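You operate a simulated robot arm through the tools that you are given. There is no shell and no other tool. Be economical: measure what you need, move in short steps, check, and stop when the job is done.

You are at the controls of a simulated two-armed robot. One attempt, no reset.

TASK
Pick up the blue-cap tube from the shaker table in front of the shaker with one hand, pass it to the other hand and put it on the top of the wheeled table. Set down upright: blue-cap tube.

It is judged by the outcome, as a careful person would: the job done as asked, and still so three seconds after it is handed in. It fails if anything else is knocked over, pushed out of place, dropped, spilled or broken. A push-on lid holds only when it is set on centred and level and pressed home; a screw cap is set on level and turned clockwise until tight.

THE ROBOT
Two 7-joint arms with two-finger grippers on one trunk, on a base that drives. Base frame: it is fixed to the floor where the robot stands at the start and does not move with it; the origin is under the middle of the robot, x ahead of it, y to its left, z up; the surface under the hand at the start is at about z = 900. Units: mm, rad, N and s.
The left shoulder is at the start at [53, 216, 1220], the right one opposite. With the tool pointing down near the work surface each hand reaches from about 260 to 800 mm from the robot's upright axis, wherever it stands, measured 20 degrees to its own side. Places, roughly: top of the wheeled table (19x129 cm) [480, 2100, 900]. Payload 3.18 kg a hand.
Tool frame (each hand has its own): the origin (TCP) lies between the finger pads and is the grasp point; the fingertips stand 30 mm ahead of it; z points along the fingers, y is the line along which they close. Largest opening 144 mm; the body of the gripper starts 103 mm behind the TCP.
Orientation is told as [roll, pitch, yaw] about the base's x, y, z axes, in that order, counted from this pose: with the fingers straight down and closing along the base's y, the tool's x points along the base's -x, its y along +y and its z along -z.

THE INTERFACE
- The arms move only by the tool move_arm. It takes "left_increments", "right_increments" or both (then of equal length, played together; a hand with none holds still); each is a list of rows, each a list of 7 numbers: the gripper command, from -1 (fully open) to 1 (shut), values between in proportion, then the shift along the base's x, y, z in units of 100 mm (1.0 is 100 mm), then the turn, a rotation vector about the base's x, y, z in units of 45 degrees (1.0 is 45 degrees). In form: [[gripper, dx, dy, dz, rx, ry, rz], ...]. A call has 1 to 10 rows; each row is the pose to reach, as a shift and turn from the pose commanded when the call began. A call with a number of a shift or a turn outside -1 to 1 is refused whole. Each row takes 0.2 s and may step no farther than 50 mm and 0.15 rad from the row before; otherwise, or with a gripper value out of range, the whole call is refused. A pose out of reach is approached as far as the arm can. The call stops where the force on the tool passes 40 N (or 10 N more than at its start, if that is more) or the arm is blocked; 0.2 s more then pass. The fingers move at their own pace and stop on an object; they squeeze with about 37 N. The grip force told is the motor's: it shows also when the fingers shut on nothing. Time passes only in rows, and 0.2 s behind the last, so rows that repeat a pose let the fingers close. The reply holds the time, the measured pose of the TCP, the force on the tool along the base axes, the opening and the grip force, in the units named above and with some noise, with the torque about the TCP (base axes, N m) and any sound that the robot's microphone picked up.
- Cameras (640 x 400 px; columns grow to the right, rows downward): "scene" is now at [129, 31.7, 1414.1]; the picture's right is [0.35, -0.94, 0.00], its down [-0.48, -0.18, -0.86] and it looks along [0.81, 0.30, -0.51] (base axes); focal length 252 px, centre (320, 200). "left" rides on the left gripper at [76, -16, -143] in its tool frame; the picture's right is [0.21, 0.98, 0.00], its down [-0.84, 0.18, -0.51] and it looks along [-0.50, 0.11, 0.86] (tool axes); focal length 218 px, centre (320, 200). "right" rides on the right gripper at [76, 16, -143] in its tool frame; the picture's right is [-0.21, 0.98, 0.00], its down [-0.84, -0.18, -0.51] and it looks along [-0.50, -0.11, 0.86] (tool axes); focal length 218 px, centre (320, 200). There is no depth. A picture from a camera that has moved, and an enlarged one, comes with that camera's place and axes in the base frame and with its lens.
- snapshot(camera): a new picture of that camera. The clock stands still meanwhile.
- lift_body(by): slides the trunk up (or, below 0, down) by that many mm; the arms and the scene camera ride with it, the base frame stays. It gives what a move gives, with no picture.
- drive_base(legs): drives the robot by 1 to 6 legs, each [ahead, left, turn to the left] in mm, mm and rad, along the robot's own axes; the way and the turn of a leg run together, so that a leg with both is an arc; at most 1500 mm and 3.142 rad a leg. The arms and the cameras ride along, it lands a little off, and it stops where it bumps. It gives what a move gives.
- turn_head(pan, tilt): turns the head with the scene camera to pan (to the left, within 1.396 rad either way) and tilt (down, from -0.506 to 1.204), counted from straight ahead of the robot. It gives what a move gives.
- inspect(camera, box): a new picture of the part [left, top, right, bottom] of that camera's present view, enlarged. The clock stands still meanwhile.
- job_done(): hands the job in; it is judged then, once.

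Go step by step. Nothing tells you exact positions but the pictures and the camera data: compare them with the known pose of the tool, close in by small moves and look again before you grip or let go. The budget is 120 turns and 92 pictures, counting those below and the enlarged ones. Unless the task says otherwise, let go and move clear before handing in, and close with one line.

The tools are called after "Emit:" as a command line: name --argument value ..., lists and objects as JSON in quotes. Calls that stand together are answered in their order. move_arm: Moves the arms, as the interface text tells. Its arguments: {"type":"object","properties":{"left_increments":{"type":"array","items":{"type":"array","items":{"type":"number"}}},"right_increments":{"type":"array","items":{"type":"array","items":{"type":"number"}}}},"required":[]} The other tools are called the same way: lift_body (by) slides the trunk up or down; drive_base (legs) drives the base; turn_head (pan, tilt) turns the head that bears the scene camera; snapshot (camera) takes a picture; inspect (camera, box) takes an enlarged picture of a part of a camera's view; job_done () hands the job in.

At the start:

```text
time: 0.0
left_eef_pos: [432.0, 365.3, 1152.7]
left_tool_rot: [0.001, 0.0, 0.0]
left_force: [0.3, 1.2, 0.5]
left_wrist_torque: [-0.03, 0.0, -0.02]
left_opening: 144.1
left_grasp_force: 0.0
right_eef_pos: [418.3, -28.8, 1212.0]
right_tool_rot: [0.0, 0.002, 0.0]
right_force: [0.1, 0.0, -0.1]
right_wrist_torque: [-0.03, 0.01, -0.03]
right_opening: 143.9
right_grasp_force: 0.1
trunk travel left (down, up): [-300.0, 69.0]
robot x, y, heading: [-2.3, -1.8, 0.002]
head pan, tilt: [0.356, 0.536]
```

scene: 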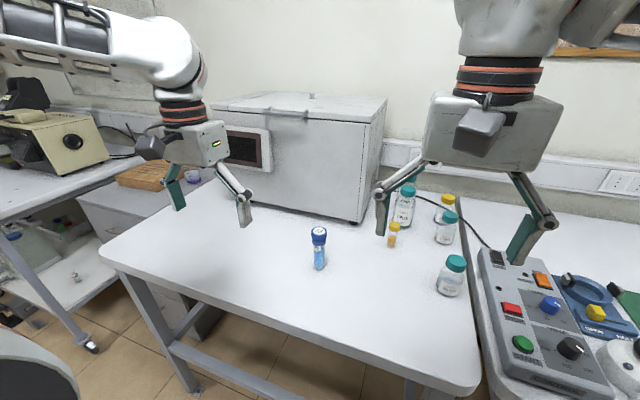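
right: 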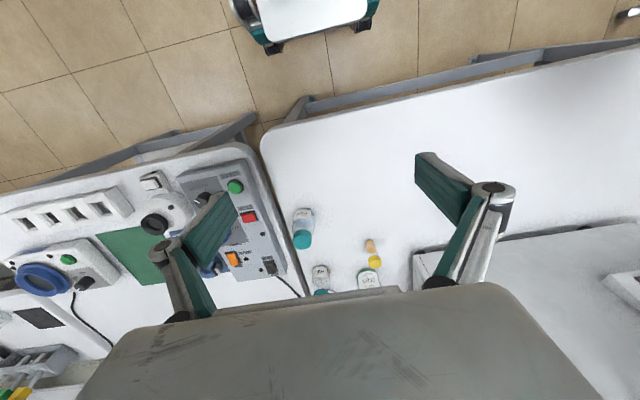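
left: 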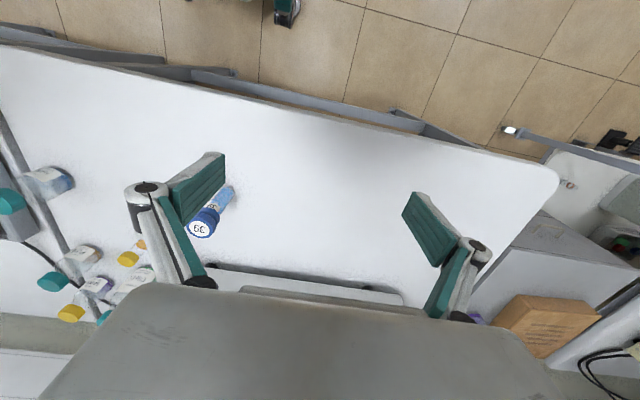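

The blue-cap tube stands at about (605, 206) on the shaker table. I'll look closer at it and to the left, to see the wheeled table.

Emit:
inspect --camera "scene" --box '[240, 180, 480, 330]'

Emit:
turn_head --pan 1.3 --tilt 0.45

Emit:
snapshot --camera "scene"

```text
2.67 times, centred on (360, 255) of scene
camera zoom: at [129.0, 31.7, 1414.1], right [0.35, -0.94, 0.0], down [-0.48, -0.18, -0.86], along [0.81, 0.3, -0.51], focal length 672 px, centre (213, 53)
```

zoom: 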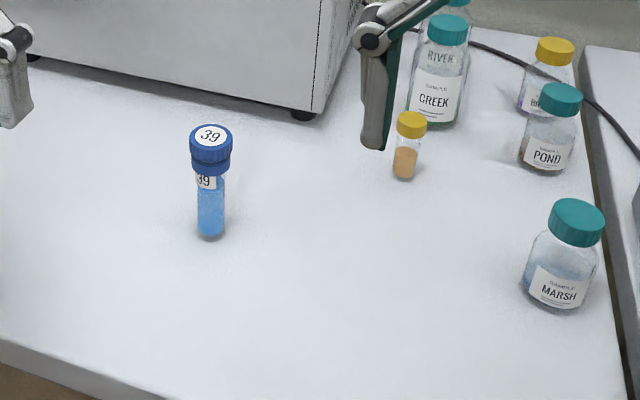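

```text
time: 1.2
left_eef_pos: [429.7, 365.3, 1153.0]
left_tool_rot: [0.001, 0.0, 0.0]
left_force: [-0.7, -1.2, -0.5]
left_wrist_torque: [-0.01, 0.0, 0.0]
left_opening: 144.1
left_grasp_force: 0.1
right_eef_pos: [417.1, -30.4, 1211.6]
right_tool_rot: [0.001, 0.003, 0.001]
right_force: [-0.4, -0.1, -0.1]
right_wrist_torque: [0.0, 0.04, 0.02]
right_opening: 143.7
right_grasp_force: 0.0
trunk travel left (down, up): [-300.0, 69.0]
robot x, y, heading: [-1.9, 2.4, 0.006]
head pan, tilt: [1.3, 0.45]
```

```text
87 pictures are left
camera scene: at [69.2, 88.8, 1422.0], right [0.96, -0.27, 0.0], down [-0.12, -0.42, -0.9], along [0.24, 0.87, -0.44], focal length 252 px, centre (320, 200)
```

scene: 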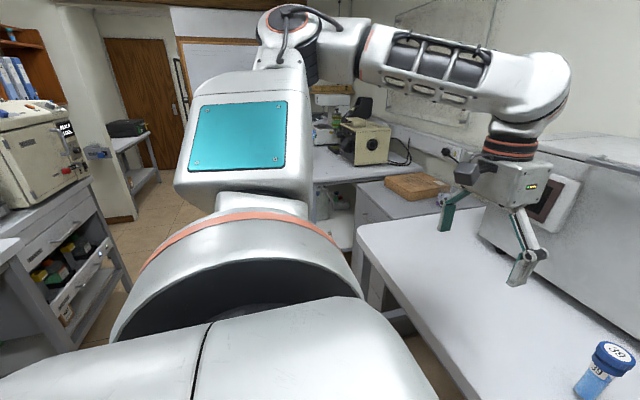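

The tube is about 125 mm tall, with a cap about 40 mm wide and a body about 28 mm wide. I'll tilt the left hand so it can grip the lower body from the front-left, which leaves the cap free for the right hand to take from above.

Emit:
move_arm --left_increments '[[-1, 0.05, 0, 0, 0, -0.17, 0], [-1, 0.1, 0, 0, 0, -0.34, 0], [-1, 0.15, 0, 0, 0, -0.51, 0], [-1, 0.2, 0, 0, 0, -0.68, 0], [-1, 0.25, 0, 0, 0, -0.85, 0], [-1, 0.3, 0, 0, 0, -1.0, 0]]'

Emit:
move_arm --left_increments '[[-1, 0, 0, 0, 0, -0.11, 0], [-1, 0, 0, 0, 0, -0.22, 0]]'

Emit:
move_arm --left_increments '[[-1, 0, 0, 0, 0, 0, -0.17], [-1, 0, 0, 0, 0, 0, -0.34], [-1, 0, 0, 0, 0, 0, -0.51], [-1, 0, 0, 0, 0, 0, -0.68], [-1, 0, 0, 0, 0, 0, -0.85], [-1, 0, 0, 0, 0, 0, -1.0]]'

Emit:
turn_head --pan 0.356 --tilt 0.536

Emit:
snapshot --camera "scene"

Emit:
snapshot --camera "left"

```text
time: 2.6
left_eef_pos: [470.7, 368.2, 1155.9]
left_tool_rot: [-0.003, -0.784, 0.003]
left_force: [-0.3, -0.6, 0.3]
left_wrist_torque: [0.02, -0.02, -0.07]
left_opening: 144.0
left_grasp_force: 0.0
left hand out of reach, approached as far as the arm can: row 6
right_eef_pos: [418.7, -29.0, 1212.0]
right_tool_rot: [0.0, 0.001, 0.001]
right_force: [-0.2, 0.9, -0.1]
right_wrist_torque: [0.01, 0.03, -0.01]
right_opening: 144.0
right_grasp_force: 0.0
trunk travel left (down, up): [-300.0, 69.0]
robot x, y, heading: [2.2, 1.7, 0.002]
head pan, tilt: [1.3, 0.45]
```

```text
time: 3.2
left_eef_pos: [502.6, 381.7, 1169.7]
left_tool_rot: [0.001, -0.959, -0.003]
left_force: [-0.3, 0.7, -0.2]
left_wrist_torque: [0.0, 0.0, -0.01]
left_opening: 144.2
left_grasp_force: 0.1
left hand out of reach, approached as far as the arm can: row 1, 2
right_eef_pos: [417.5, -29.4, 1211.4]
right_tool_rot: [-0.001, 0.001, 0.0]
right_force: [-0.6, -0.1, -0.1]
right_wrist_torque: [-0.02, 0.01, -0.01]
right_opening: 143.9
right_grasp_force: 0.0
trunk travel left (down, up): [-300.0, 69.0]
robot x, y, heading: [0.3, -2.5, 0.001]
head pan, tilt: [1.3, 0.45]
```

```text
time: 4.6
left_eef_pos: [503.3, 380.5, 1169.2]
left_tool_rot: [-0.002, -0.959, -0.784]
left_force: [-1.2, 0.9, -0.4]
left_wrist_torque: [-0.05, 0.0, -0.01]
left_opening: 143.8
left_grasp_force: 0.1
right_eef_pos: [417.8, -28.2, 1211.0]
right_tool_rot: [0.001, 0.002, -0.002]
right_force: [-0.2, 0.6, 1.0]
right_wrist_torque: [0.02, 0.01, -0.01]
right_opening: 144.2
right_grasp_force: 0.1
trunk travel left (down, up): [-300.0, 69.0]
robot x, y, heading: [-3.1, 3.5, -0.002]
head pan, tilt: [1.3, 0.45]
```

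```text
time: 5.9
left_eef_pos: [503.2, 380.8, 1171.0]
left_tool_rot: [0.001, -0.957, -0.785]
left_force: [0.4, 0.6, 0.2]
left_wrist_torque: [-0.02, 0.01, 0.01]
left_opening: 143.7
left_grasp_force: 0.1
right_eef_pos: [417.1, -28.5, 1211.5]
right_tool_rot: [0.0, 0.002, 0.0]
right_force: [-0.1, -0.3, 0.1]
right_wrist_torque: [0.0, -0.03, 0.01]
right_opening: 144.0
right_grasp_force: 0.0
trunk travel left (down, up): [-300.0, 69.0]
robot x, y, heading: [1.8, -0.9, 0.0]
head pan, tilt: [0.356, 0.536]
```

```text
86 pictures are left
camera scene: at [129.0, 31.8, 1414.2], right [0.35, -0.94, 0.0], down [-0.48, -0.18, -0.86], along [0.81, 0.3, -0.51], focal length 252 px, centre (320, 200)
```

scene: 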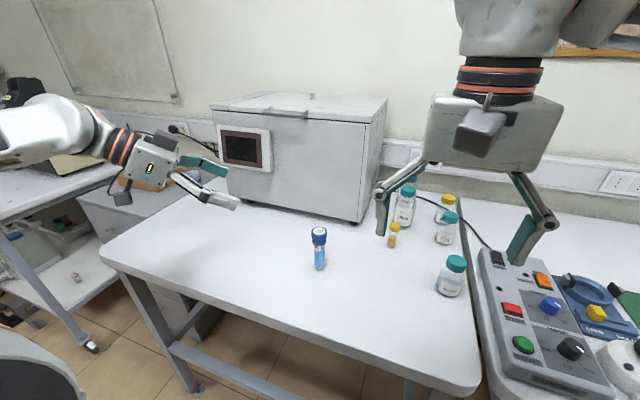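

```text
85 pictures are left
camera left: at [376.6, 482.6, 1190.1], right [0.61, 0.78, -0.17], down [0.18, 0.08, 0.98], along [0.78, -0.62, -0.09], focal length 218 px, centre (320, 200)
```

left: 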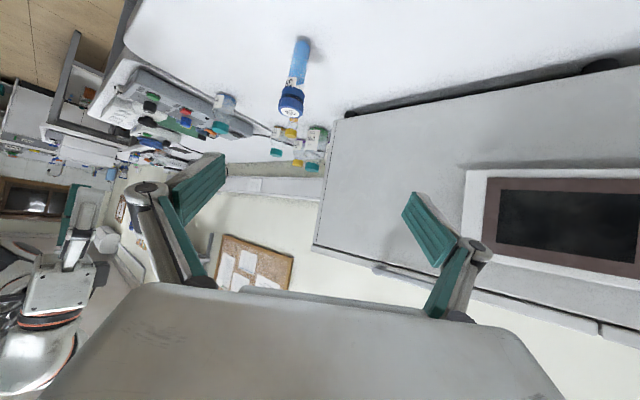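

Both cameras place the tube at about (600, 208), with the cap centre near z 1012. I'll move the left hand to a pre-grasp pose 130 mm back along its tool axis.

Emit:
move_arm --left_increments '[[-1, 0.03, -0.17, -0.33, 0, 0, 0], [-1, 0.06, -0.34, -0.66, 0, 0, 0], [-1, 0.1, -0.5, -0.98, 0, 0, 0]]'

Emit:
move_arm --left_increments '[[-1, 0.06, -0.24, -0.28, 0, 0, 0], [-1, 0.12, -0.48, -0.56, 0, 0, 0], [-1, 0.12, -0.48, -0.56, 0, 0, 0]]'

Emit:
snapshot --camera "left"

Emit:
snapshot --camera "scene"

```text
time: 6.7
left_eef_pos: [511.4, 331.5, 1072.0]
left_tool_rot: [-0.002, -0.958, -0.787]
left_force: [0.6, 0.6, -0.3]
left_wrist_torque: [-0.02, 0.01, -0.04]
left_opening: 144.0
left_grasp_force: 0.1
right_eef_pos: [418.2, -29.2, 1211.0]
right_tool_rot: [0.0, 0.001, 0.001]
right_force: [0.2, 0.1, -0.3]
right_wrist_torque: [-0.01, 0.01, -0.02]
right_opening: 144.2
right_grasp_force: 0.0
trunk travel left (down, up): [-300.0, 69.0]
robot x, y, heading: [2.5, -1.0, -0.003]
head pan, tilt: [0.356, 0.536]
```

```text
time: 7.5
left_eef_pos: [523.6, 283.4, 1016.6]
left_tool_rot: [0.003, -0.96, -0.786]
left_force: [0.4, -0.6, 0.4]
left_wrist_torque: [0.01, -0.02, -0.03]
left_opening: 143.8
left_grasp_force: 0.1
right_eef_pos: [417.6, -29.7, 1211.6]
right_tool_rot: [-0.002, 0.003, 0.001]
right_force: [0.1, 0.3, 0.4]
right_wrist_torque: [-0.03, -0.01, 0.0]
right_opening: 144.1
right_grasp_force: 0.0
trunk travel left (down, up): [-300.0, 69.0]
robot x, y, heading: [-1.4, -1.7, 0.004]
head pan, tilt: [0.356, 0.536]
```

```text
84 pictures are left
camera left: at [398.4, 385.1, 1036.6], right [0.61, 0.78, -0.17], down [0.17, 0.08, 0.98], along [0.78, -0.63, -0.09], focal length 218 px, centre (320, 200)
```

left: 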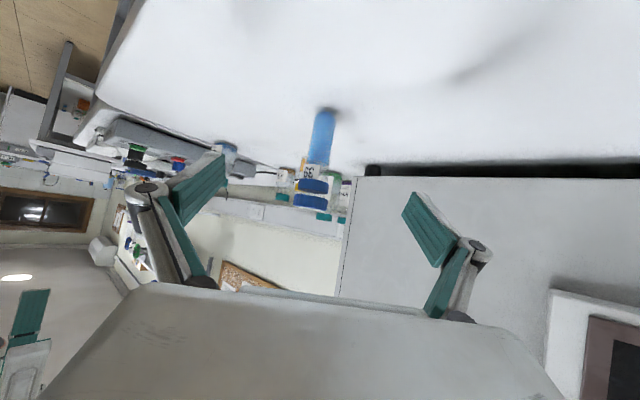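

```text
83 pictures are left
camera scene: at [128.8, 31.9, 1414.3], right [0.35, -0.94, 0.0], down [-0.48, -0.18, -0.86], along [0.81, 0.3, -0.51], focal length 252 px, centre (320, 200)
```

scene: 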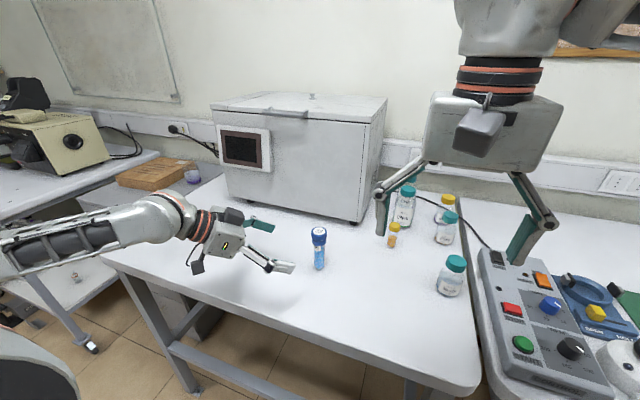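

The tube is centred on the left hand's line. I'll advance along the tool axis and check before gripping.

Emit:
move_arm --left_increments '[[-0.5, 0.25, -0.25, -0.25, 0, 0, 0], [-0.5, 0.5, -0.5, -0.5, 0, 0, 0], [-0.5, 0.65, -0.65, -0.64, 0, 0, 0], [-0.5, 0.75, -0.75, -0.74, 0, 0, 0], [-0.5, 0.75, -0.75, -0.74, 0, 0, 0]]'

Emit:
snapshot --camera "left"

Emit:
inspect --camera "scene" --box '[200, 180, 440, 330]'

```text
time: 8.7
left_eef_pos: [599.0, 207.2, 943.2]
left_tool_rot: [0.002, -0.96, -0.787]
left_force: [-0.2, 0.9, 0.1]
left_wrist_torque: [-0.03, -0.02, -0.01]
left_opening: 108.1
left_grasp_force: 0.0
right_eef_pos: [416.5, -28.5, 1212.1]
right_tool_rot: [0.001, 0.001, -0.001]
right_force: [-0.1, 0.4, -0.3]
right_wrist_torque: [0.01, 0.01, 0.02]
right_opening: 144.2
right_grasp_force: 0.1
trunk travel left (down, up): [-300.0, 69.0]
robot x, y, heading: [2.6, -1.3, 0.0]
head pan, tilt: [0.356, 0.536]
```

```text
82 pictures are left
camera left: at [473.9, 309.6, 962.7], right [0.61, 0.78, -0.17], down [0.17, 0.08, 0.98], along [0.78, -0.63, -0.09], focal length 218 px, centre (320, 200)
```

left: 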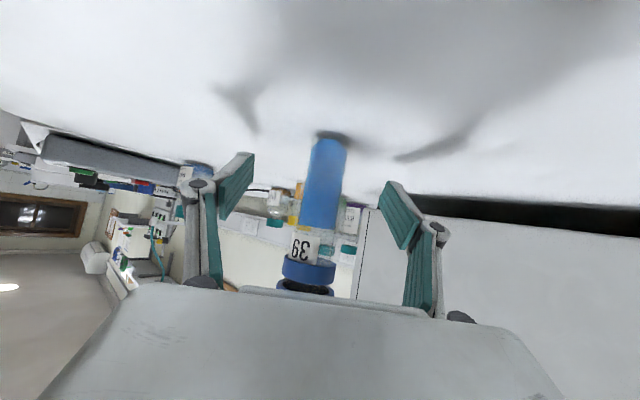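

```text
2.67 times, centred on (320, 255) of scene
camera zoom: at [128.8, 31.9, 1414.2], right [0.35, -0.94, 0.0], down [-0.48, -0.18, -0.86], along [0.81, 0.3, -0.51], focal length 672 px, centre (320, 53)
```

zoom: 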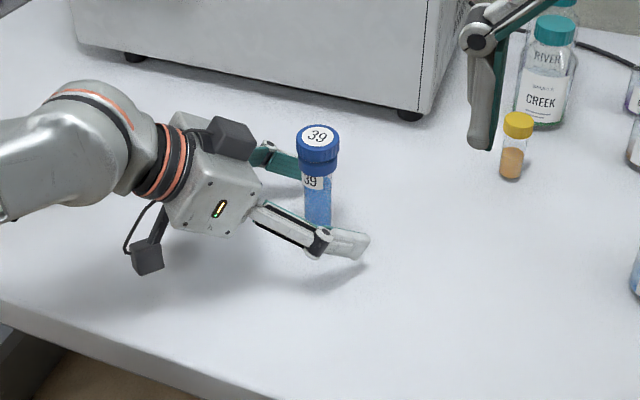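

The tube sits between the left pads. I'll close the fingers on it, then lift.

Emit:
move_arm --left_increments '[[0, 0, 0, 0, 0, 0, 0], [0.6, 0, 0, 0, 0, 0, 0], [1, 0, 0, 0, 0, 0, 0], [1, 0, 0, 0, 0, 0, 0], [1, 0, 0, 0, 0, 0, 0]]'

Emit:
move_arm --left_increments '[[1, 0, 0, 0.1, 0, 0, 0], [1, 0, 0, 0.3, 0, 0, 0], [1, 0, 0, 0.6, 0, 0, 0], [1, 0, 0, 1.0, 0, 0, 0]]'

Emit:
inspect --camera "scene" --box '[200, 140, 440, 290]'

Emit:
snapshot --camera "left"

```text
time: 9.9
left_eef_pos: [600.1, 206.8, 943.3]
left_tool_rot: [0.002, -0.959, -0.787]
left_force: [0.8, 0.6, 1.8]
left_wrist_torque: [0.03, -0.05, 0.0]
left_opening: 29.6
left_grasp_force: 37.0
right_eef_pos: [416.7, -29.8, 1210.9]
right_tool_rot: [0.001, 0.002, 0.0]
right_force: [0.4, -0.5, 0.6]
right_wrist_torque: [0.0, 0.01, 0.01]
right_opening: 143.9
right_grasp_force: 0.1
trunk travel left (down, up): [-300.0, 69.0]
robot x, y, heading: [-0.1, -0.4, -0.001]
head pan, tilt: [0.356, 0.536]
```

```text
time: 10.9
left_eef_pos: [599.0, 207.8, 1042.3]
left_tool_rot: [0.0, -0.958, -0.783]
left_force: [-0.1, 0.2, -0.6]
left_wrist_torque: [0.04, 0.0, -0.03]
left_opening: 29.4
left_grasp_force: 37.0
right_eef_pos: [417.9, -29.4, 1211.8]
right_tool_rot: [0.0, -0.001, 0.0]
right_force: [-0.9, 0.1, 0.0]
right_wrist_torque: [0.01, 0.0, -0.04]
right_opening: 143.8
right_grasp_force: 0.0
trunk travel left (down, up): [-300.0, 69.0]
robot x, y, heading: [-1.4, -0.4, 0.002]
head pan, tilt: [0.356, 0.536]
```

```text
2.67 times, centred on (320, 215) of scene
camera zoom: at [128.8, 31.3, 1414.2], right [0.35, -0.94, 0.0], down [-0.48, -0.18, -0.86], along [0.81, 0.3, -0.51], focal length 672 px, centre (320, 160)
```

zoom: 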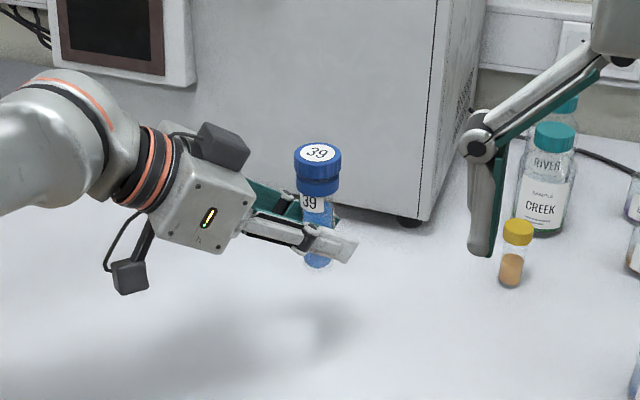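

```text
79 pictures are left
camera left: at [473.3, 309.4, 1061.9], right [0.61, 0.78, -0.17], down [0.18, 0.08, 0.98], along [0.78, -0.63, -0.09], focal length 218 px, centre (320, 200)
```

left: 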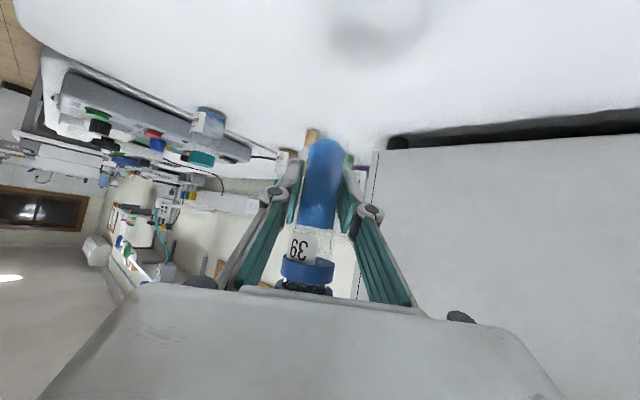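

The left hand holds the tube firmly and upright. I'll bring it nearer the middle, and lift and turn the right hand ready to take the cap from above.

Emit:
move_arm --left_increments '[[1, -0.1, -0.2, 0, 0, 0, 0], [1, -0.2, -0.4, 0, 0, 0, 0], [1, -0.3, -0.6, 0, 0, 0, 0], [1, -0.5, -0.9, 0, 0, 0, 0]]' --right_increments '[[-1, 0, 0, 0.2, 0, 0, -0.15], [-1, 0, 0, 0.4, 0, 0, -0.3], [-1, 0, 0, 0.6, 0, 0, -0.44], [-1, 0, 0, 0.6, 0, 0, -0.44]]'

Emit:
snapshot --camera "scene"

Emit:
snapshot --camera "right"

```text
time: 11.9
left_eef_pos: [547.7, 114.9, 1040.6]
left_tool_rot: [0.0, -0.959, -0.786]
left_force: [-0.2, 0.6, -0.8]
left_wrist_torque: [0.01, -0.06, -0.01]
left_opening: 29.4
left_grasp_force: 37.0
right_eef_pos: [418.3, -30.2, 1270.3]
right_tool_rot: [-0.001, 0.001, -0.348]
right_force: [0.8, -0.4, -0.2]
right_wrist_torque: [0.03, 0.01, 0.0]
right_opening: 143.9
right_grasp_force: 0.1
trunk travel left (down, up): [-300.0, 69.0]
robot x, y, heading: [0.3, -2.8, 0.002]
head pan, tilt: [0.356, 0.536]
```

```text
78 pictures are left
camera scene: at [129.4, 30.8, 1414.1], right [0.35, -0.94, 0.0], down [-0.48, -0.18, -0.86], along [0.81, 0.3, -0.51], focal length 252 px, centre (320, 200)
```

scene: 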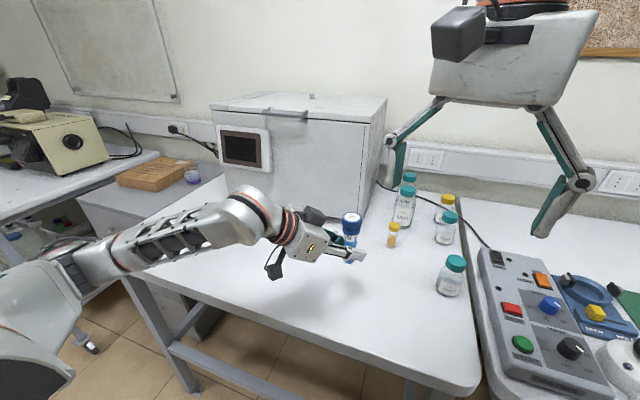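

```text
77 pictures are left
camera right: at [352.8, 12.6, 1413.2], right [0.53, 0.85, 0.0], down [0.73, -0.46, 0.51], along [0.43, -0.27, -0.86], focal length 218 px, centre (320, 200)
```

right: 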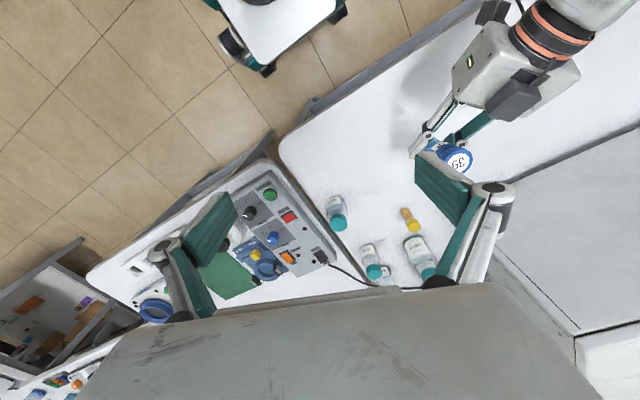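

The right camera places the cap near (543, 118), which matches. I'll bring the right hand above it.

Emit:
move_arm --right_increments '[[-1, 0.22, 0.25, 0, 0, 0, 0], [-1, 0.44, 0.5, 0, 0, 0, 0], [-1, 0.66, 0.75, 0, 0, 0, 0], [-1, 0.85, 0.98, 0, 0, 0, 0]]'

Emit:
move_arm --right_increments '[[-0.6, 0.21, 0.25, 0, 0, 0, 0], [-0.4, 0.42, 0.49, 0, 0, 0, 0], [-0.4, 0.42, 0.49, 0, 0, 0, 0]]'

Emit:
snapshot --camera "right"

Emit:
snapshot --camera "scene"

```text
time: 12.9
left_eef_pos: [549.2, 117.5, 1040.9]
left_tool_rot: [-0.001, -0.959, -0.785]
left_force: [1.3, -0.2, -1.1]
left_wrist_torque: [0.0, 0.01, -0.03]
left_opening: 29.5
left_grasp_force: 37.1
right_eef_pos: [503.2, 70.1, 1271.8]
right_tool_rot: [0.0, 0.002, -0.347]
right_force: [0.8, 0.5, 0.5]
right_wrist_torque: [0.0, 0.01, 0.01]
right_opening: 144.0
right_grasp_force: 0.1
trunk travel left (down, up): [-300.0, 69.0]
robot x, y, heading: [4.4, 1.8, -0.001]
head pan, tilt: [0.356, 0.536]
```

```text
time: 13.5
left_eef_pos: [547.8, 116.2, 1041.2]
left_tool_rot: [0.0, -0.959, -0.786]
left_force: [-0.6, 0.3, -0.5]
left_wrist_torque: [0.04, 0.04, 0.02]
left_opening: 29.6
left_grasp_force: 37.0
right_eef_pos: [571.5, 38.7, 1356.0]
right_tool_rot: [0.237, 0.122, -0.423]
right_force: [0.0, -0.2, 0.0]
right_wrist_torque: [0.01, 0.0, -0.02]
right_opening: 100.5
right_grasp_force: 0.1
right hand out of reach, approached as far as the arm can: row 2
trunk travel left (down, up): [-300.0, 69.0]
robot x, y, heading: [3.1, -2.7, 0.003]
head pan, tilt: [0.356, 0.536]
stopped in row 2 (right hand): the arm was blocked; the commanded pose is now the measured one
```

```text
76 pictures are left
camera right: at [512.2, 47.6, 1506.9], right [0.6, 0.77, 0.2], down [0.69, -0.63, 0.34], along [0.39, -0.07, -0.92], focal length 218 px, centre (320, 200)
```

right: 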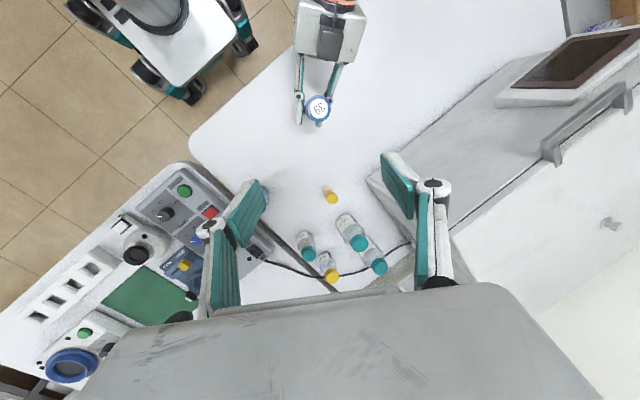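

```text
75 pictures are left
camera scene: at [129.5, 31.0, 1414.1], right [0.35, -0.94, 0.0], down [-0.48, -0.18, -0.86], along [0.81, 0.3, -0.51], focal length 252 px, centre (320, 200)
```

scene: 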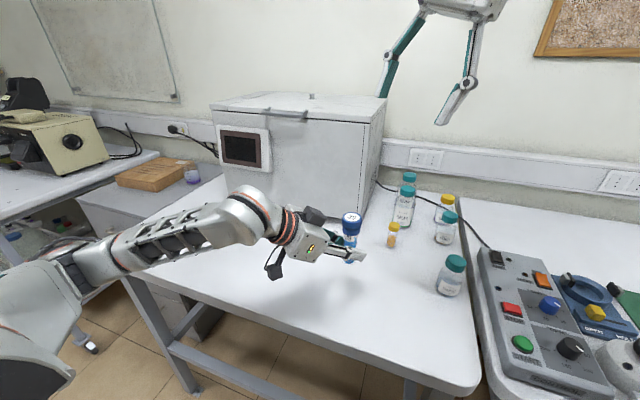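

The right arm ran out of reach that high and far out. I'll straighten it back to its last good pose, and bring the left hand lower and closer in.

Emit:
move_arm --right_increments '[[-1, -0.17, 0.08, -0.21, -0.085, -0.005, 0.029], [-1, -0.34, 0.16, -0.42, -0.17, -0.009, 0.058], [-1, -0.51, 0.24, -0.63, -0.254, -0.014, 0.086], [-1, -0.68, 0.31, -0.85, -0.339, -0.018, 0.115], [-1, -0.68, 0.31, -0.85, -0.339, -0.018, 0.115]]'

Emit:
move_arm --left_increments '[[1, -0.15, -0.12, -0.1, 0, 0, 0], [1, -0.3, -0.24, -0.2, 0, 0, 0], [1, -0.45, -0.36, -0.3, 0, 0, 0], [1, -0.57, -0.46, -0.4, 0, 0, 0], [1, -0.57, -0.46, -0.4, 0, 0, 0]]'

Emit:
snapshot --camera "right"

Emit:
snapshot --camera "scene"

```text
time: 14.7
left_eef_pos: [547.2, 116.1, 1042.1]
left_tool_rot: [0.002, -0.958, -0.787]
left_force: [0.1, 0.3, -1.6]
left_wrist_torque: [0.02, 0.04, -0.01]
left_opening: 29.4
left_grasp_force: 37.0
right_eef_pos: [503.2, 73.4, 1268.3]
right_tool_rot: [-0.01, 0.007, -0.346]
right_force: [0.0, 0.1, 0.0]
right_wrist_torque: [0.04, 0.01, 0.01]
right_opening: 144.2
right_grasp_force: 0.1
trunk travel left (down, up): [-300.0, 69.0]
robot x, y, heading: [-0.8, 1.9, 0.003]
head pan, tilt: [0.356, 0.536]
```

```text
time: 15.9
left_eef_pos: [493.1, 70.2, 1001.7]
left_tool_rot: [0.002, -0.959, -0.785]
left_force: [0.7, 0.2, -0.7]
left_wrist_torque: [0.0, -0.02, 0.0]
left_opening: 29.3
left_grasp_force: 37.7
right_eef_pos: [503.2, 73.0, 1269.1]
right_tool_rot: [-0.011, 0.007, -0.345]
right_force: [0.9, -0.2, -1.0]
right_wrist_torque: [-0.02, 0.0, -0.01]
right_opening: 144.0
right_grasp_force: 0.1
trunk travel left (down, up): [-300.0, 69.0]
robot x, y, heading: [3.1, -1.7, -0.002]
head pan, tilt: [0.356, 0.536]
```

```text
74 pictures are left
camera right: at [439.3, 116.6, 1412.2], right [0.53, 0.85, -0.01], down [0.74, -0.45, 0.5], along [0.42, -0.27, -0.86], focal length 218 px, centre (320, 200)
```

right: 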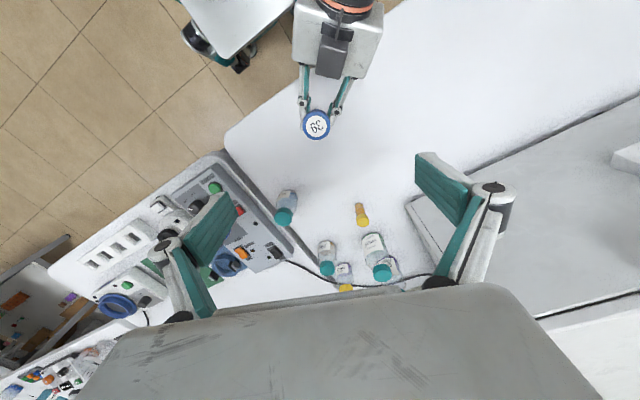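

```text
73 pictures are left
camera scene: at [129.1, 31.9, 1414.2], right [0.35, -0.94, 0.0], down [-0.48, -0.18, -0.86], along [0.81, 0.3, -0.51], focal length 252 px, centre (320, 200)
```

scene: 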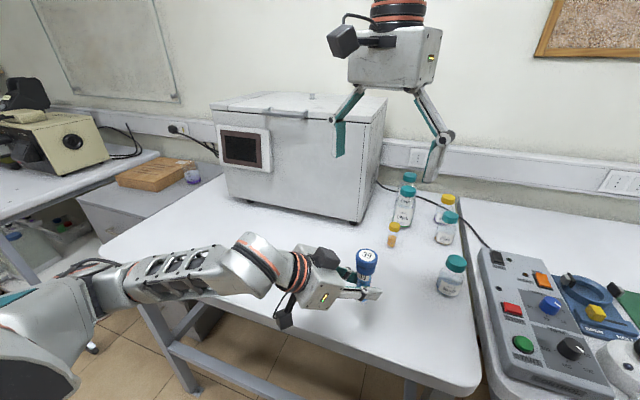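

The cap is at about (492, 72, top 1084). I'll lower the right hand to just above it, narrow the opening and look.

Emit:
move_arm --right_increments '[[-0.5, -0.04, 0, -0.33, 0.005, -0.003, 0], [-0.3, -0.08, 0, -0.66, 0.01, -0.006, 0], [-0.2, -0.11, -0.01, -0.98, 0.013, -0.009, 0], [-0.2, -0.11, -0.01, -0.98, 0.013, -0.009, 0]]'

Emit:
snapshot --camera "right"

Emit:
inspect --camera "scene" --box '[240, 120, 480, 330]'

Emit:
snapshot --camera "left"

```text
time: 16.9
left_eef_pos: [491.3, 71.3, 1002.1]
left_tool_rot: [0.002, -0.959, -0.787]
left_force: [0.2, -0.6, -1.4]
left_wrist_torque: [0.0, -0.04, 0.03]
left_opening: 29.5
left_grasp_force: 37.1
right_eef_pos: [492.3, 72.5, 1171.3]
right_tool_rot: [0.002, 0.003, -0.346]
right_force: [-0.7, 0.9, 0.3]
right_wrist_torque: [0.02, 0.01, 0.02]
right_opening: 86.5
right_grasp_force: 0.0
trunk travel left (down, up): [-300.0, 69.0]
robot x, y, heading: [0.4, 1.4, 0.0]
head pan, tilt: [0.356, 0.536]
```

```text
72 pictures are left
camera right: at [425.8, 113.9, 1314.2], right [0.53, 0.85, 0.0], down [0.73, -0.46, 0.5], along [0.43, -0.26, -0.86], focal length 218 px, centre (320, 200)
```

right: 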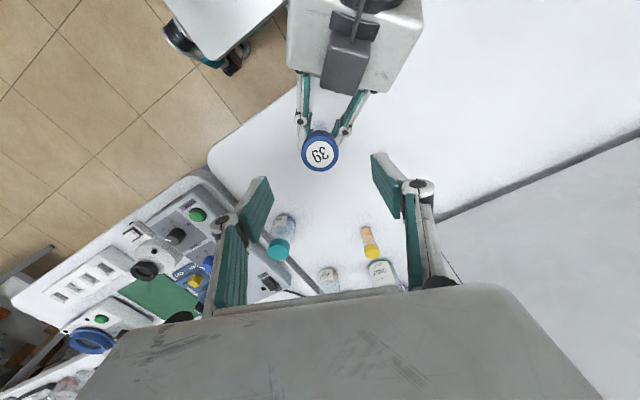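

```text
1.90 times, centred on (360, 225) of scene
camera zoom: at [128.7, 31.9, 1414.3], right [0.35, -0.94, 0.0], down [-0.48, -0.18, -0.86], along [0.81, 0.3, -0.51], focal length 480 px, centre (244, 152)
```

zoom: 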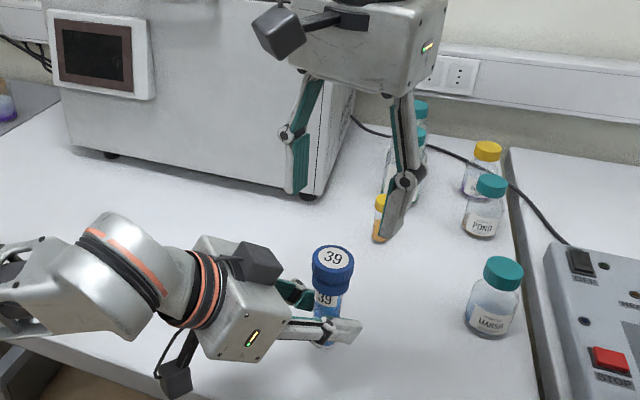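

```text
70 pictures are left
camera left: at [366.0, 173.3, 1021.9], right [0.61, 0.78, -0.17], down [0.18, 0.08, 0.98], along [0.78, -0.63, -0.09], focal length 218 px, centre (320, 200)
```

left: 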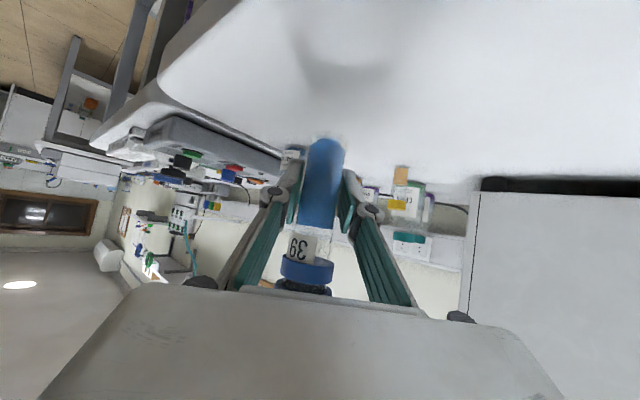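

The cap is centred under the right hand. I'll lower the right hand over the cap with an opening of about 65 mm.

Emit:
move_arm --right_increments '[[0.1, 0, 0.01, -0.1, 0, 0, 0], [0.1, 0, 0.015, -0.4, 0, 0, 0], [0.1, 0, 0.015, -0.7, 0, 0, 0], [0.1, 0, 0.015, -0.97, 0, 0, 0], [0.1, 0, 0.015, -0.97, 0, 0, 0]]'

Emit:
inspect --camera "scene" --box '[240, 120, 480, 330]'

Emit:
snapshot --camera "right"

```text
time: 18.1
left_eef_pos: [492.6, 71.5, 1002.2]
left_tool_rot: [0.002, -0.959, -0.787]
left_force: [-0.5, -0.2, -0.9]
left_wrist_torque: [-0.01, 0.0, -0.01]
left_opening: 29.6
left_grasp_force: 37.2
right_eef_pos: [491.0, 73.1, 1074.1]
right_tool_rot: [0.002, 0.003, -0.344]
right_force: [-0.3, 0.2, 0.4]
right_wrist_torque: [0.0, -0.05, 0.04]
right_opening: 64.9
right_grasp_force: 0.1
trunk travel left (down, up): [-300.0, 69.0]
robot x, y, heading: [-1.3, 2.0, -0.001]
head pan, tilt: [0.356, 0.536]
```

```text
1.90 times, centred on (360, 225) of scene
camera zoom: at [128.8, 31.8, 1414.3], right [0.35, -0.94, 0.0], down [-0.48, -0.18, -0.86], along [0.81, 0.3, -0.51], focal length 480 px, centre (244, 152)
```

zoom: 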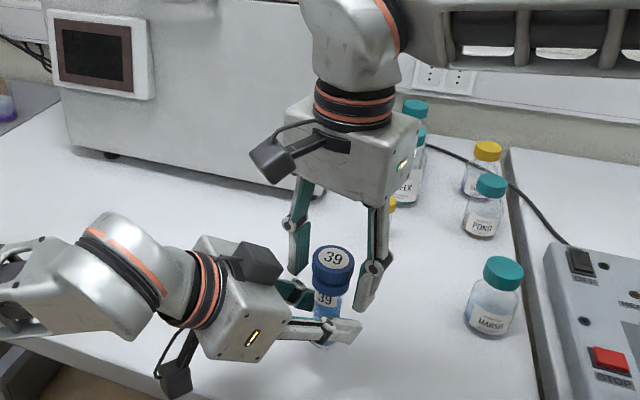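

```text
68 pictures are left
camera right: at [426.0, 114.9, 1217.5], right [0.53, 0.85, 0.0], down [0.73, -0.46, 0.5], along [0.43, -0.26, -0.86], focal length 218 px, centre (320, 200)
```

right: 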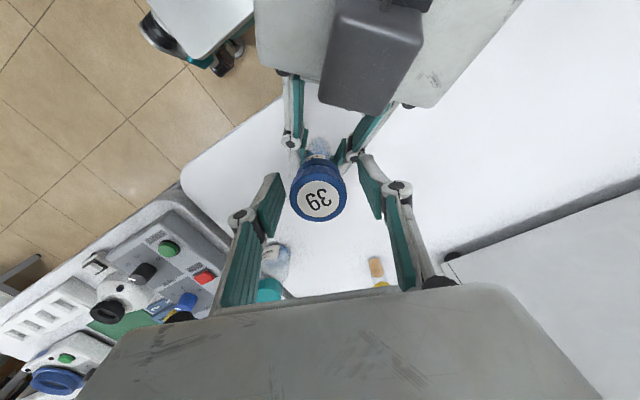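

The cap lies between the right pads at the right height. I'll close the right hand while the left still holds.

Emit:
move_arm --right_increments '[[0.3, 0, 0, 0, 0, 0, 0], [0.6, 0, 0, 0, 0, 0, 0], [1, 0, 0, 0, 0, 0, 0], [1, 0, 0, 0, 0, 0, 0], [1, 0, 0, 0, 0, 0, 0]]'

Emit:
inspect --camera "scene" --box '[240, 120, 480, 330]'

Emit:
snapshot --camera "right"

```text
time: 19.3
left_eef_pos: [492.8, 71.5, 1002.5]
left_tool_rot: [0.003, -0.958, -0.788]
left_force: [0.9, 10.0, -0.9]
left_wrist_torque: [-0.37, -0.07, -0.05]
left_opening: 29.7
left_grasp_force: 37.1
right_eef_pos: [491.6, 72.5, 1075.3]
right_tool_rot: [0.002, 0.004, -0.346]
right_force: [0.9, -9.5, 0.4]
right_wrist_torque: [-0.32, 0.09, 0.11]
right_opening: 37.9
right_grasp_force: 37.1
trunk travel left (down, up): [-300.0, 69.0]
robot x, y, heading: [-0.5, -0.8, 0.001]
head pan, tilt: [0.356, 0.536]
```

```text
1.90 times, centred on (360, 225) of scene
camera zoom: at [129.1, 31.8, 1414.2], right [0.35, -0.94, 0.0], down [-0.48, -0.18, -0.86], along [0.81, 0.3, -0.51], focal length 480 px, centre (244, 152)
```

zoom: 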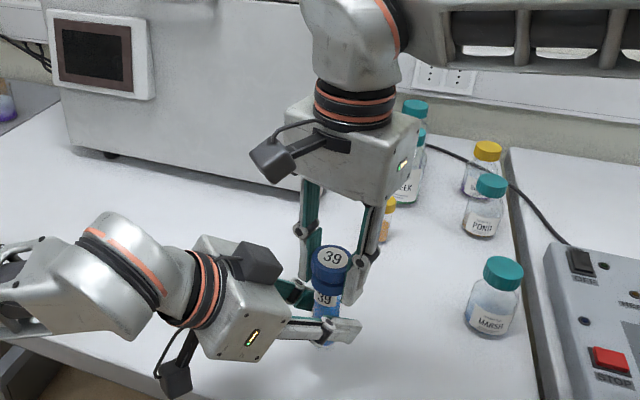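

```text
66 pictures are left
camera right: at [426.3, 114.8, 1217.5], right [0.53, 0.85, 0.0], down [0.73, -0.46, 0.5], along [0.43, -0.27, -0.86], focal length 218 px, centre (320, 200)
```

right: 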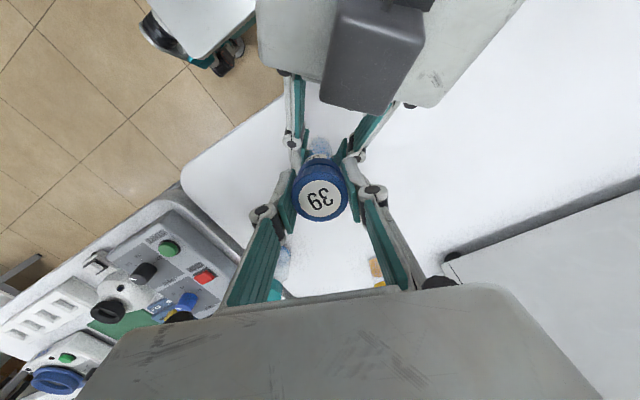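

The grip is secure, with a small sideways strain between the hands. I'll ease that with a tiny shift, open the left hand and back it away horizontally.

Emit:
move_arm --right_increments '[[1, 0, -0.015, 0, 0, 0, 0], [1, 0, -0.015, 0, 0, 0, 0]]'

Emit:
move_arm --left_increments '[[0.4, 0, 0, 0, 0, 0, 0], [0.0, 0, 0, 0, 0, 0, 0], [0.0, 0, 0, 0, 0, 0, 0]]'

Emit:
snapshot --camera "left"

```text
time: 19.9
left_eef_pos: [492.6, 71.2, 1003.1]
left_tool_rot: [0.0, -0.959, -0.785]
left_force: [2.1, 2.8, -0.8]
left_wrist_torque: [-0.04, 0.2, -0.11]
left_opening: 29.7
left_grasp_force: 37.0
right_eef_pos: [491.4, 71.8, 1075.4]
right_tool_rot: [0.002, 0.004, -0.344]
right_force: [-3.2, -3.7, 0.5]
right_wrist_torque: [-0.14, 0.05, 0.07]
right_opening: 38.2
right_grasp_force: 36.8
trunk travel left (down, up): [-300.0, 69.0]
robot x, y, heading: [-1.6, 3.4, -0.005]
head pan, tilt: [0.356, 0.536]
```

```text
time: 20.7
left_eef_pos: [492.1, 71.5, 1001.5]
left_tool_rot: [-0.001, -0.958, -0.784]
left_force: [0.2, 0.0, -0.2]
left_wrist_torque: [0.01, -0.05, 0.0]
left_opening: 71.7
left_grasp_force: 0.0
right_eef_pos: [491.6, 72.0, 1074.6]
right_tool_rot: [0.0, 0.004, -0.346]
right_force: [0.3, 0.7, -0.5]
right_wrist_torque: [-0.01, -0.01, 0.0]
right_opening: 38.1
right_grasp_force: 36.9
trunk travel left (down, up): [-300.0, 69.0]
robot x, y, heading: [-2.3, 1.4, 0.004]
head pan, tilt: [0.356, 0.536]
```

```text
65 pictures are left
camera left: at [366.3, 173.1, 1021.7], right [0.61, 0.78, -0.17], down [0.18, 0.08, 0.98], along [0.78, -0.63, -0.09], focal length 218 px, centre (320, 200)
```

left: 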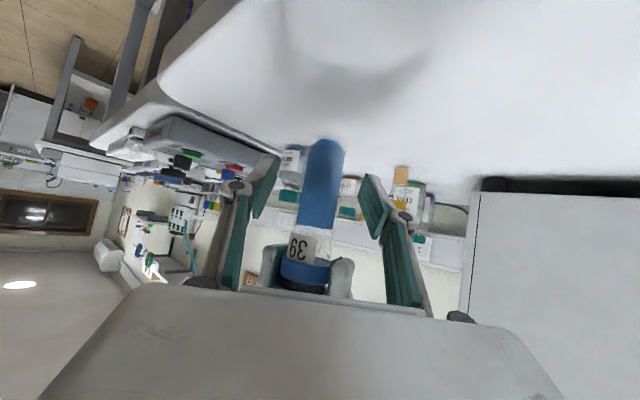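

The right hand holds the tube and the left fingers are clear of it. I'll back the left hand off along its own line, then to the left.

Emit:
move_arm --left_increments '[[0, -0.2, 0.2, 0, 0, 0, 0], [0, -0.45, 0.45, 0, 0, 0, 0], [0, -0.65, 0.7, 0, 0, 0, 0], [0, -0.65, 1.0, 0, 0, 0, 0]]'

Emit:
move_arm --left_increments '[[0, 0, 0.4, 0, 0, 0, 0], [0, 0, 0.8, 0.1, 0, 0, 0], [0, 0, 1.0, 0.4, 0, 0, 0], [0, 0, 1.0, 0.8, 0, 0, 0]]'

Emit:
move_arm --right_increments '[[1, 0, 0, 0.4, 0, 0, 0], [1, 0, 0, 0.8, 0, 0, 0], [1, 0, 0, 1.0, 0, 0, 0]]'

Emit:
snapshot --camera "scene"

```text
time: 21.7
left_eef_pos: [459.3, 177.4, 990.0]
left_tool_rot: [-0.002, -0.96, -0.785]
left_force: [0.2, -0.9, 0.4]
left_wrist_torque: [-0.01, 0.0, -0.01]
left_opening: 71.9
left_grasp_force: 0.1
left hand out of reach, approached as far as the arm can: row 2, 3, 4
right_eef_pos: [490.4, 72.3, 1075.8]
right_tool_rot: [0.001, 0.005, -0.345]
right_force: [-0.4, -0.6, 0.1]
right_wrist_torque: [-0.01, -0.05, 0.0]
right_opening: 38.0
right_grasp_force: 36.9
trunk travel left (down, up): [-300.0, 69.0]
robot x, y, heading: [1.6, -2.7, -0.002]
head pan, tilt: [0.356, 0.536]
```

```text
time: 22.7
left_eef_pos: [460.2, 274.9, 1071.1]
left_tool_rot: [0.001, -0.959, -0.788]
left_force: [0.3, 0.4, -0.1]
left_wrist_torque: [0.01, 0.06, 0.01]
left_opening: 71.8
left_grasp_force: 0.0
right_eef_pos: [491.8, 71.3, 1074.0]
right_tool_rot: [0.002, 0.002, -0.346]
right_force: [-0.2, -0.2, 0.1]
right_wrist_torque: [0.0, 0.0, -0.03]
right_opening: 38.1
right_grasp_force: 37.2
trunk travel left (down, up): [-300.0, 69.0]
robot x, y, heading: [-2.4, 1.2, -0.0]
head pan, tilt: [0.356, 0.536]
```

```text
time: 23.5
left_eef_pos: [460.0, 273.7, 1071.8]
left_tool_rot: [0.002, -0.957, -0.787]
left_force: [0.6, 0.1, 0.0]
left_wrist_torque: [0.0, 0.04, 0.0]
left_opening: 72.1
left_grasp_force: 0.1
right_eef_pos: [491.9, 71.1, 1175.5]
right_tool_rot: [0.002, 0.003, -0.343]
right_force: [-0.2, 0.6, -0.6]
right_wrist_torque: [-0.03, 0.01, 0.01]
right_opening: 38.0
right_grasp_force: 37.1
trunk travel left (down, up): [-300.0, 69.0]
robot x, y, heading: [-0.5, 1.4, -0.002]
head pan, tilt: [0.356, 0.536]
```

```text
64 pictures are left
camera scene: at [128.8, 31.8, 1414.2], right [0.35, -0.94, 0.0], down [-0.48, -0.18, -0.86], along [0.81, 0.3, -0.51], focal length 252 px, centre (320, 200)
```

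scene: 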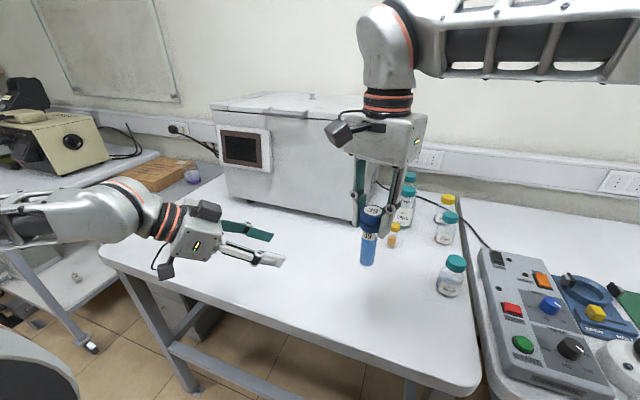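

The hand-over worked: the right hand holds the tube by its cap, with the bottom about 116 mm below its TCP. I'll pull both hands in, back the base off and head left to see the wheeled table.

Emit:
move_arm --right_increments '[[1, -0.25, -0.3, 0.1, 0, 0, 0], [1, -0.5, -0.6, 0.2, 0, 0, 0], [1, -0.75, -0.9, 0.3, 0, 0, 0], [1, -0.9, -1.0, 0.3, 0, 0, 0]]' --left_increments '[[0, 0, 0.2, 0.3, 0, 0, 0], [0, 0, 0.4, 0.6, 0, 0, 0], [0, 0, 0.6, 0.8, 0, 0, 0], [0, 0, 0.8, 1.0, 0, 0, 0]]'

Emit:
drive_base --legs '[[-300, 0, 0], [0, 600, 0]]'

Emit:
turn_head --pan 0.9 --tilt 0.4

Emit:
snapshot --camera "scene"

```text
time: 24.5
left_eef_pos: [460.3, 355.8, 1171.0]
left_tool_rot: [0.001, -0.957, -0.786]
left_force: [0.0, -0.6, 0.3]
left_wrist_torque: [-0.01, 0.03, -0.03]
left_opening: 72.0
left_grasp_force: 0.1
right_eef_pos: [400.0, -28.8, 1204.7]
right_tool_rot: [0.003, 0.004, -0.344]
right_force: [0.2, -0.4, -1.4]
right_wrist_torque: [-0.04, -0.03, 0.0]
right_opening: 38.0
right_grasp_force: 37.4
trunk travel left (down, up): [-300.0, 69.0]
robot x, y, heading: [0.5, 2.2, -0.002]
head pan, tilt: [0.356, 0.536]
```

```text
time: 31.8
left_eef_pos: [161.9, 951.3, 1171.0]
left_tool_rot: [0.0, -0.958, -0.787]
left_force: [0.1, -0.5, 0.0]
left_wrist_torque: [-0.02, 0.03, 0.04]
left_opening: 71.9
left_grasp_force: 0.1
right_eef_pos: [101.9, 567.7, 1204.2]
right_tool_rot: [0.005, 0.002, -0.348]
right_force: [0.7, -0.5, -1.8]
right_wrist_torque: [-0.02, -0.01, 0.02]
right_opening: 38.1
right_grasp_force: 37.5
trunk travel left (down, up): [-300.0, 69.0]
robot x, y, heading: [-300.2, 598.3, 0.001]
head pan, tilt: [0.356, 0.536]
```

```text
time: 32.8
left_eef_pos: [161.5, 952.9, 1170.9]
left_tool_rot: [0.002, -0.958, -0.788]
left_force: [0.3, -0.2, 0.3]
left_wrist_torque: [0.01, -0.01, -0.02]
left_opening: 72.2
left_grasp_force: 0.1
right_eef_pos: [101.8, 568.1, 1204.5]
right_tool_rot: [0.002, 0.003, -0.347]
right_force: [-0.1, -0.2, -1.3]
right_wrist_torque: [0.0, 0.01, 0.04]
right_opening: 37.9
right_grasp_force: 36.9
trunk travel left (down, up): [-300.0, 69.0]
robot x, y, heading: [-300.0, 598.9, -0.001]
head pan, tilt: [0.901, 0.4]
```

```text
63 pictures are left
camera scene: at [-197.2, 670.0, 1426.6], right [0.78, -0.62, 0.0], down [-0.24, -0.3, -0.92], along [0.57, 0.72, -0.39], focal length 252 px, centre (320, 200)
```

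scene: 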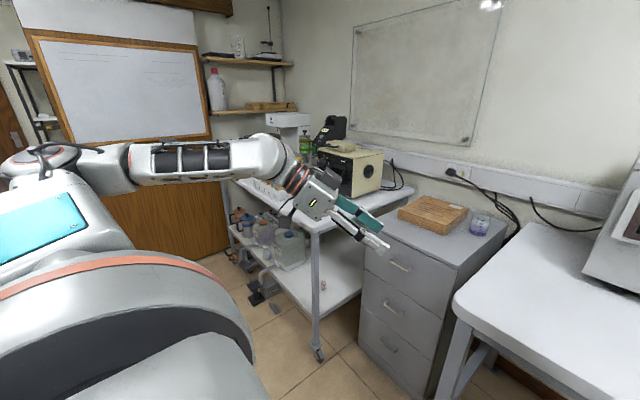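

The wheeled table's front edge runs along x ≈ 345 from y ≈ 1400 on, with a rack of items on it. I'll drive further left to see its top.

Emit:
drive_base --legs '[[0, 900, 0]]'

Emit:
turn_head --pan 0.25 --tilt 0.45

Emit:
snapshot --camera "scene"

```text
time: 40.9
left_eef_pos: [168.3, 1836.2, 1170.0]
left_tool_rot: [0.0, -0.958, -0.792]
left_force: [-0.8, -0.5, 0.6]
left_wrist_torque: [0.0, 0.04, 0.01]
left_opening: 72.0
left_grasp_force: 0.0
right_eef_pos: [105.1, 1452.9, 1204.6]
right_tool_rot: [0.001, 0.003, -0.348]
right_force: [0.3, -0.1, -0.6]
right_wrist_torque: [-0.01, 0.03, 0.01]
right_opening: 37.8
right_grasp_force: 37.6
trunk travel left (down, up): [-300.0, 69.0]
robot x, y, heading: [-297.6, 1481.9, -0.006]
head pan, tilt: [0.901, 0.4]
```

```text
time: 42.0
left_eef_pos: [165.8, 1836.0, 1171.7]
left_tool_rot: [0.003, -0.958, -0.789]
left_force: [0.5, 0.1, 0.1]
left_wrist_torque: [-0.02, 0.0, 0.03]
left_opening: 71.9
left_grasp_force: 0.0
right_eef_pos: [105.0, 1452.3, 1205.1]
right_tool_rot: [0.001, 0.003, -0.349]
right_force: [0.1, 0.2, -1.3]
right_wrist_torque: [0.03, -0.01, -0.01]
right_opening: 38.1
right_grasp_force: 36.8
trunk travel left (down, up): [-300.0, 69.0]
robot x, y, heading: [-295.6, 1479.7, -0.006]
head pan, tilt: [0.25, 0.45]
```

```text
62 pictures are left
camera scene: at [-162.8, 1505.4, 1422.0], right [0.24, -0.97, 0.0], down [-0.42, -0.11, -0.9], along [0.87, 0.22, -0.44], focal length 252 px, centre (320, 200)
```

scene: 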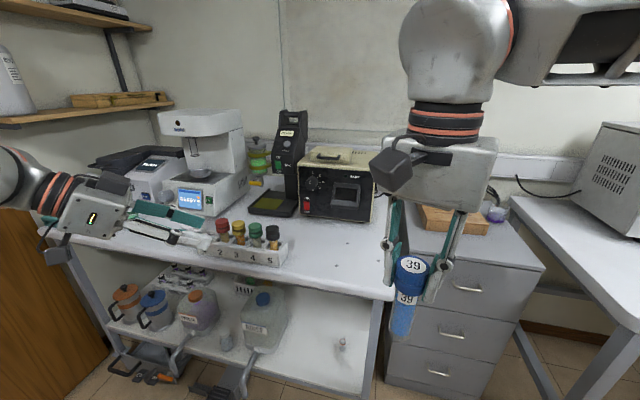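

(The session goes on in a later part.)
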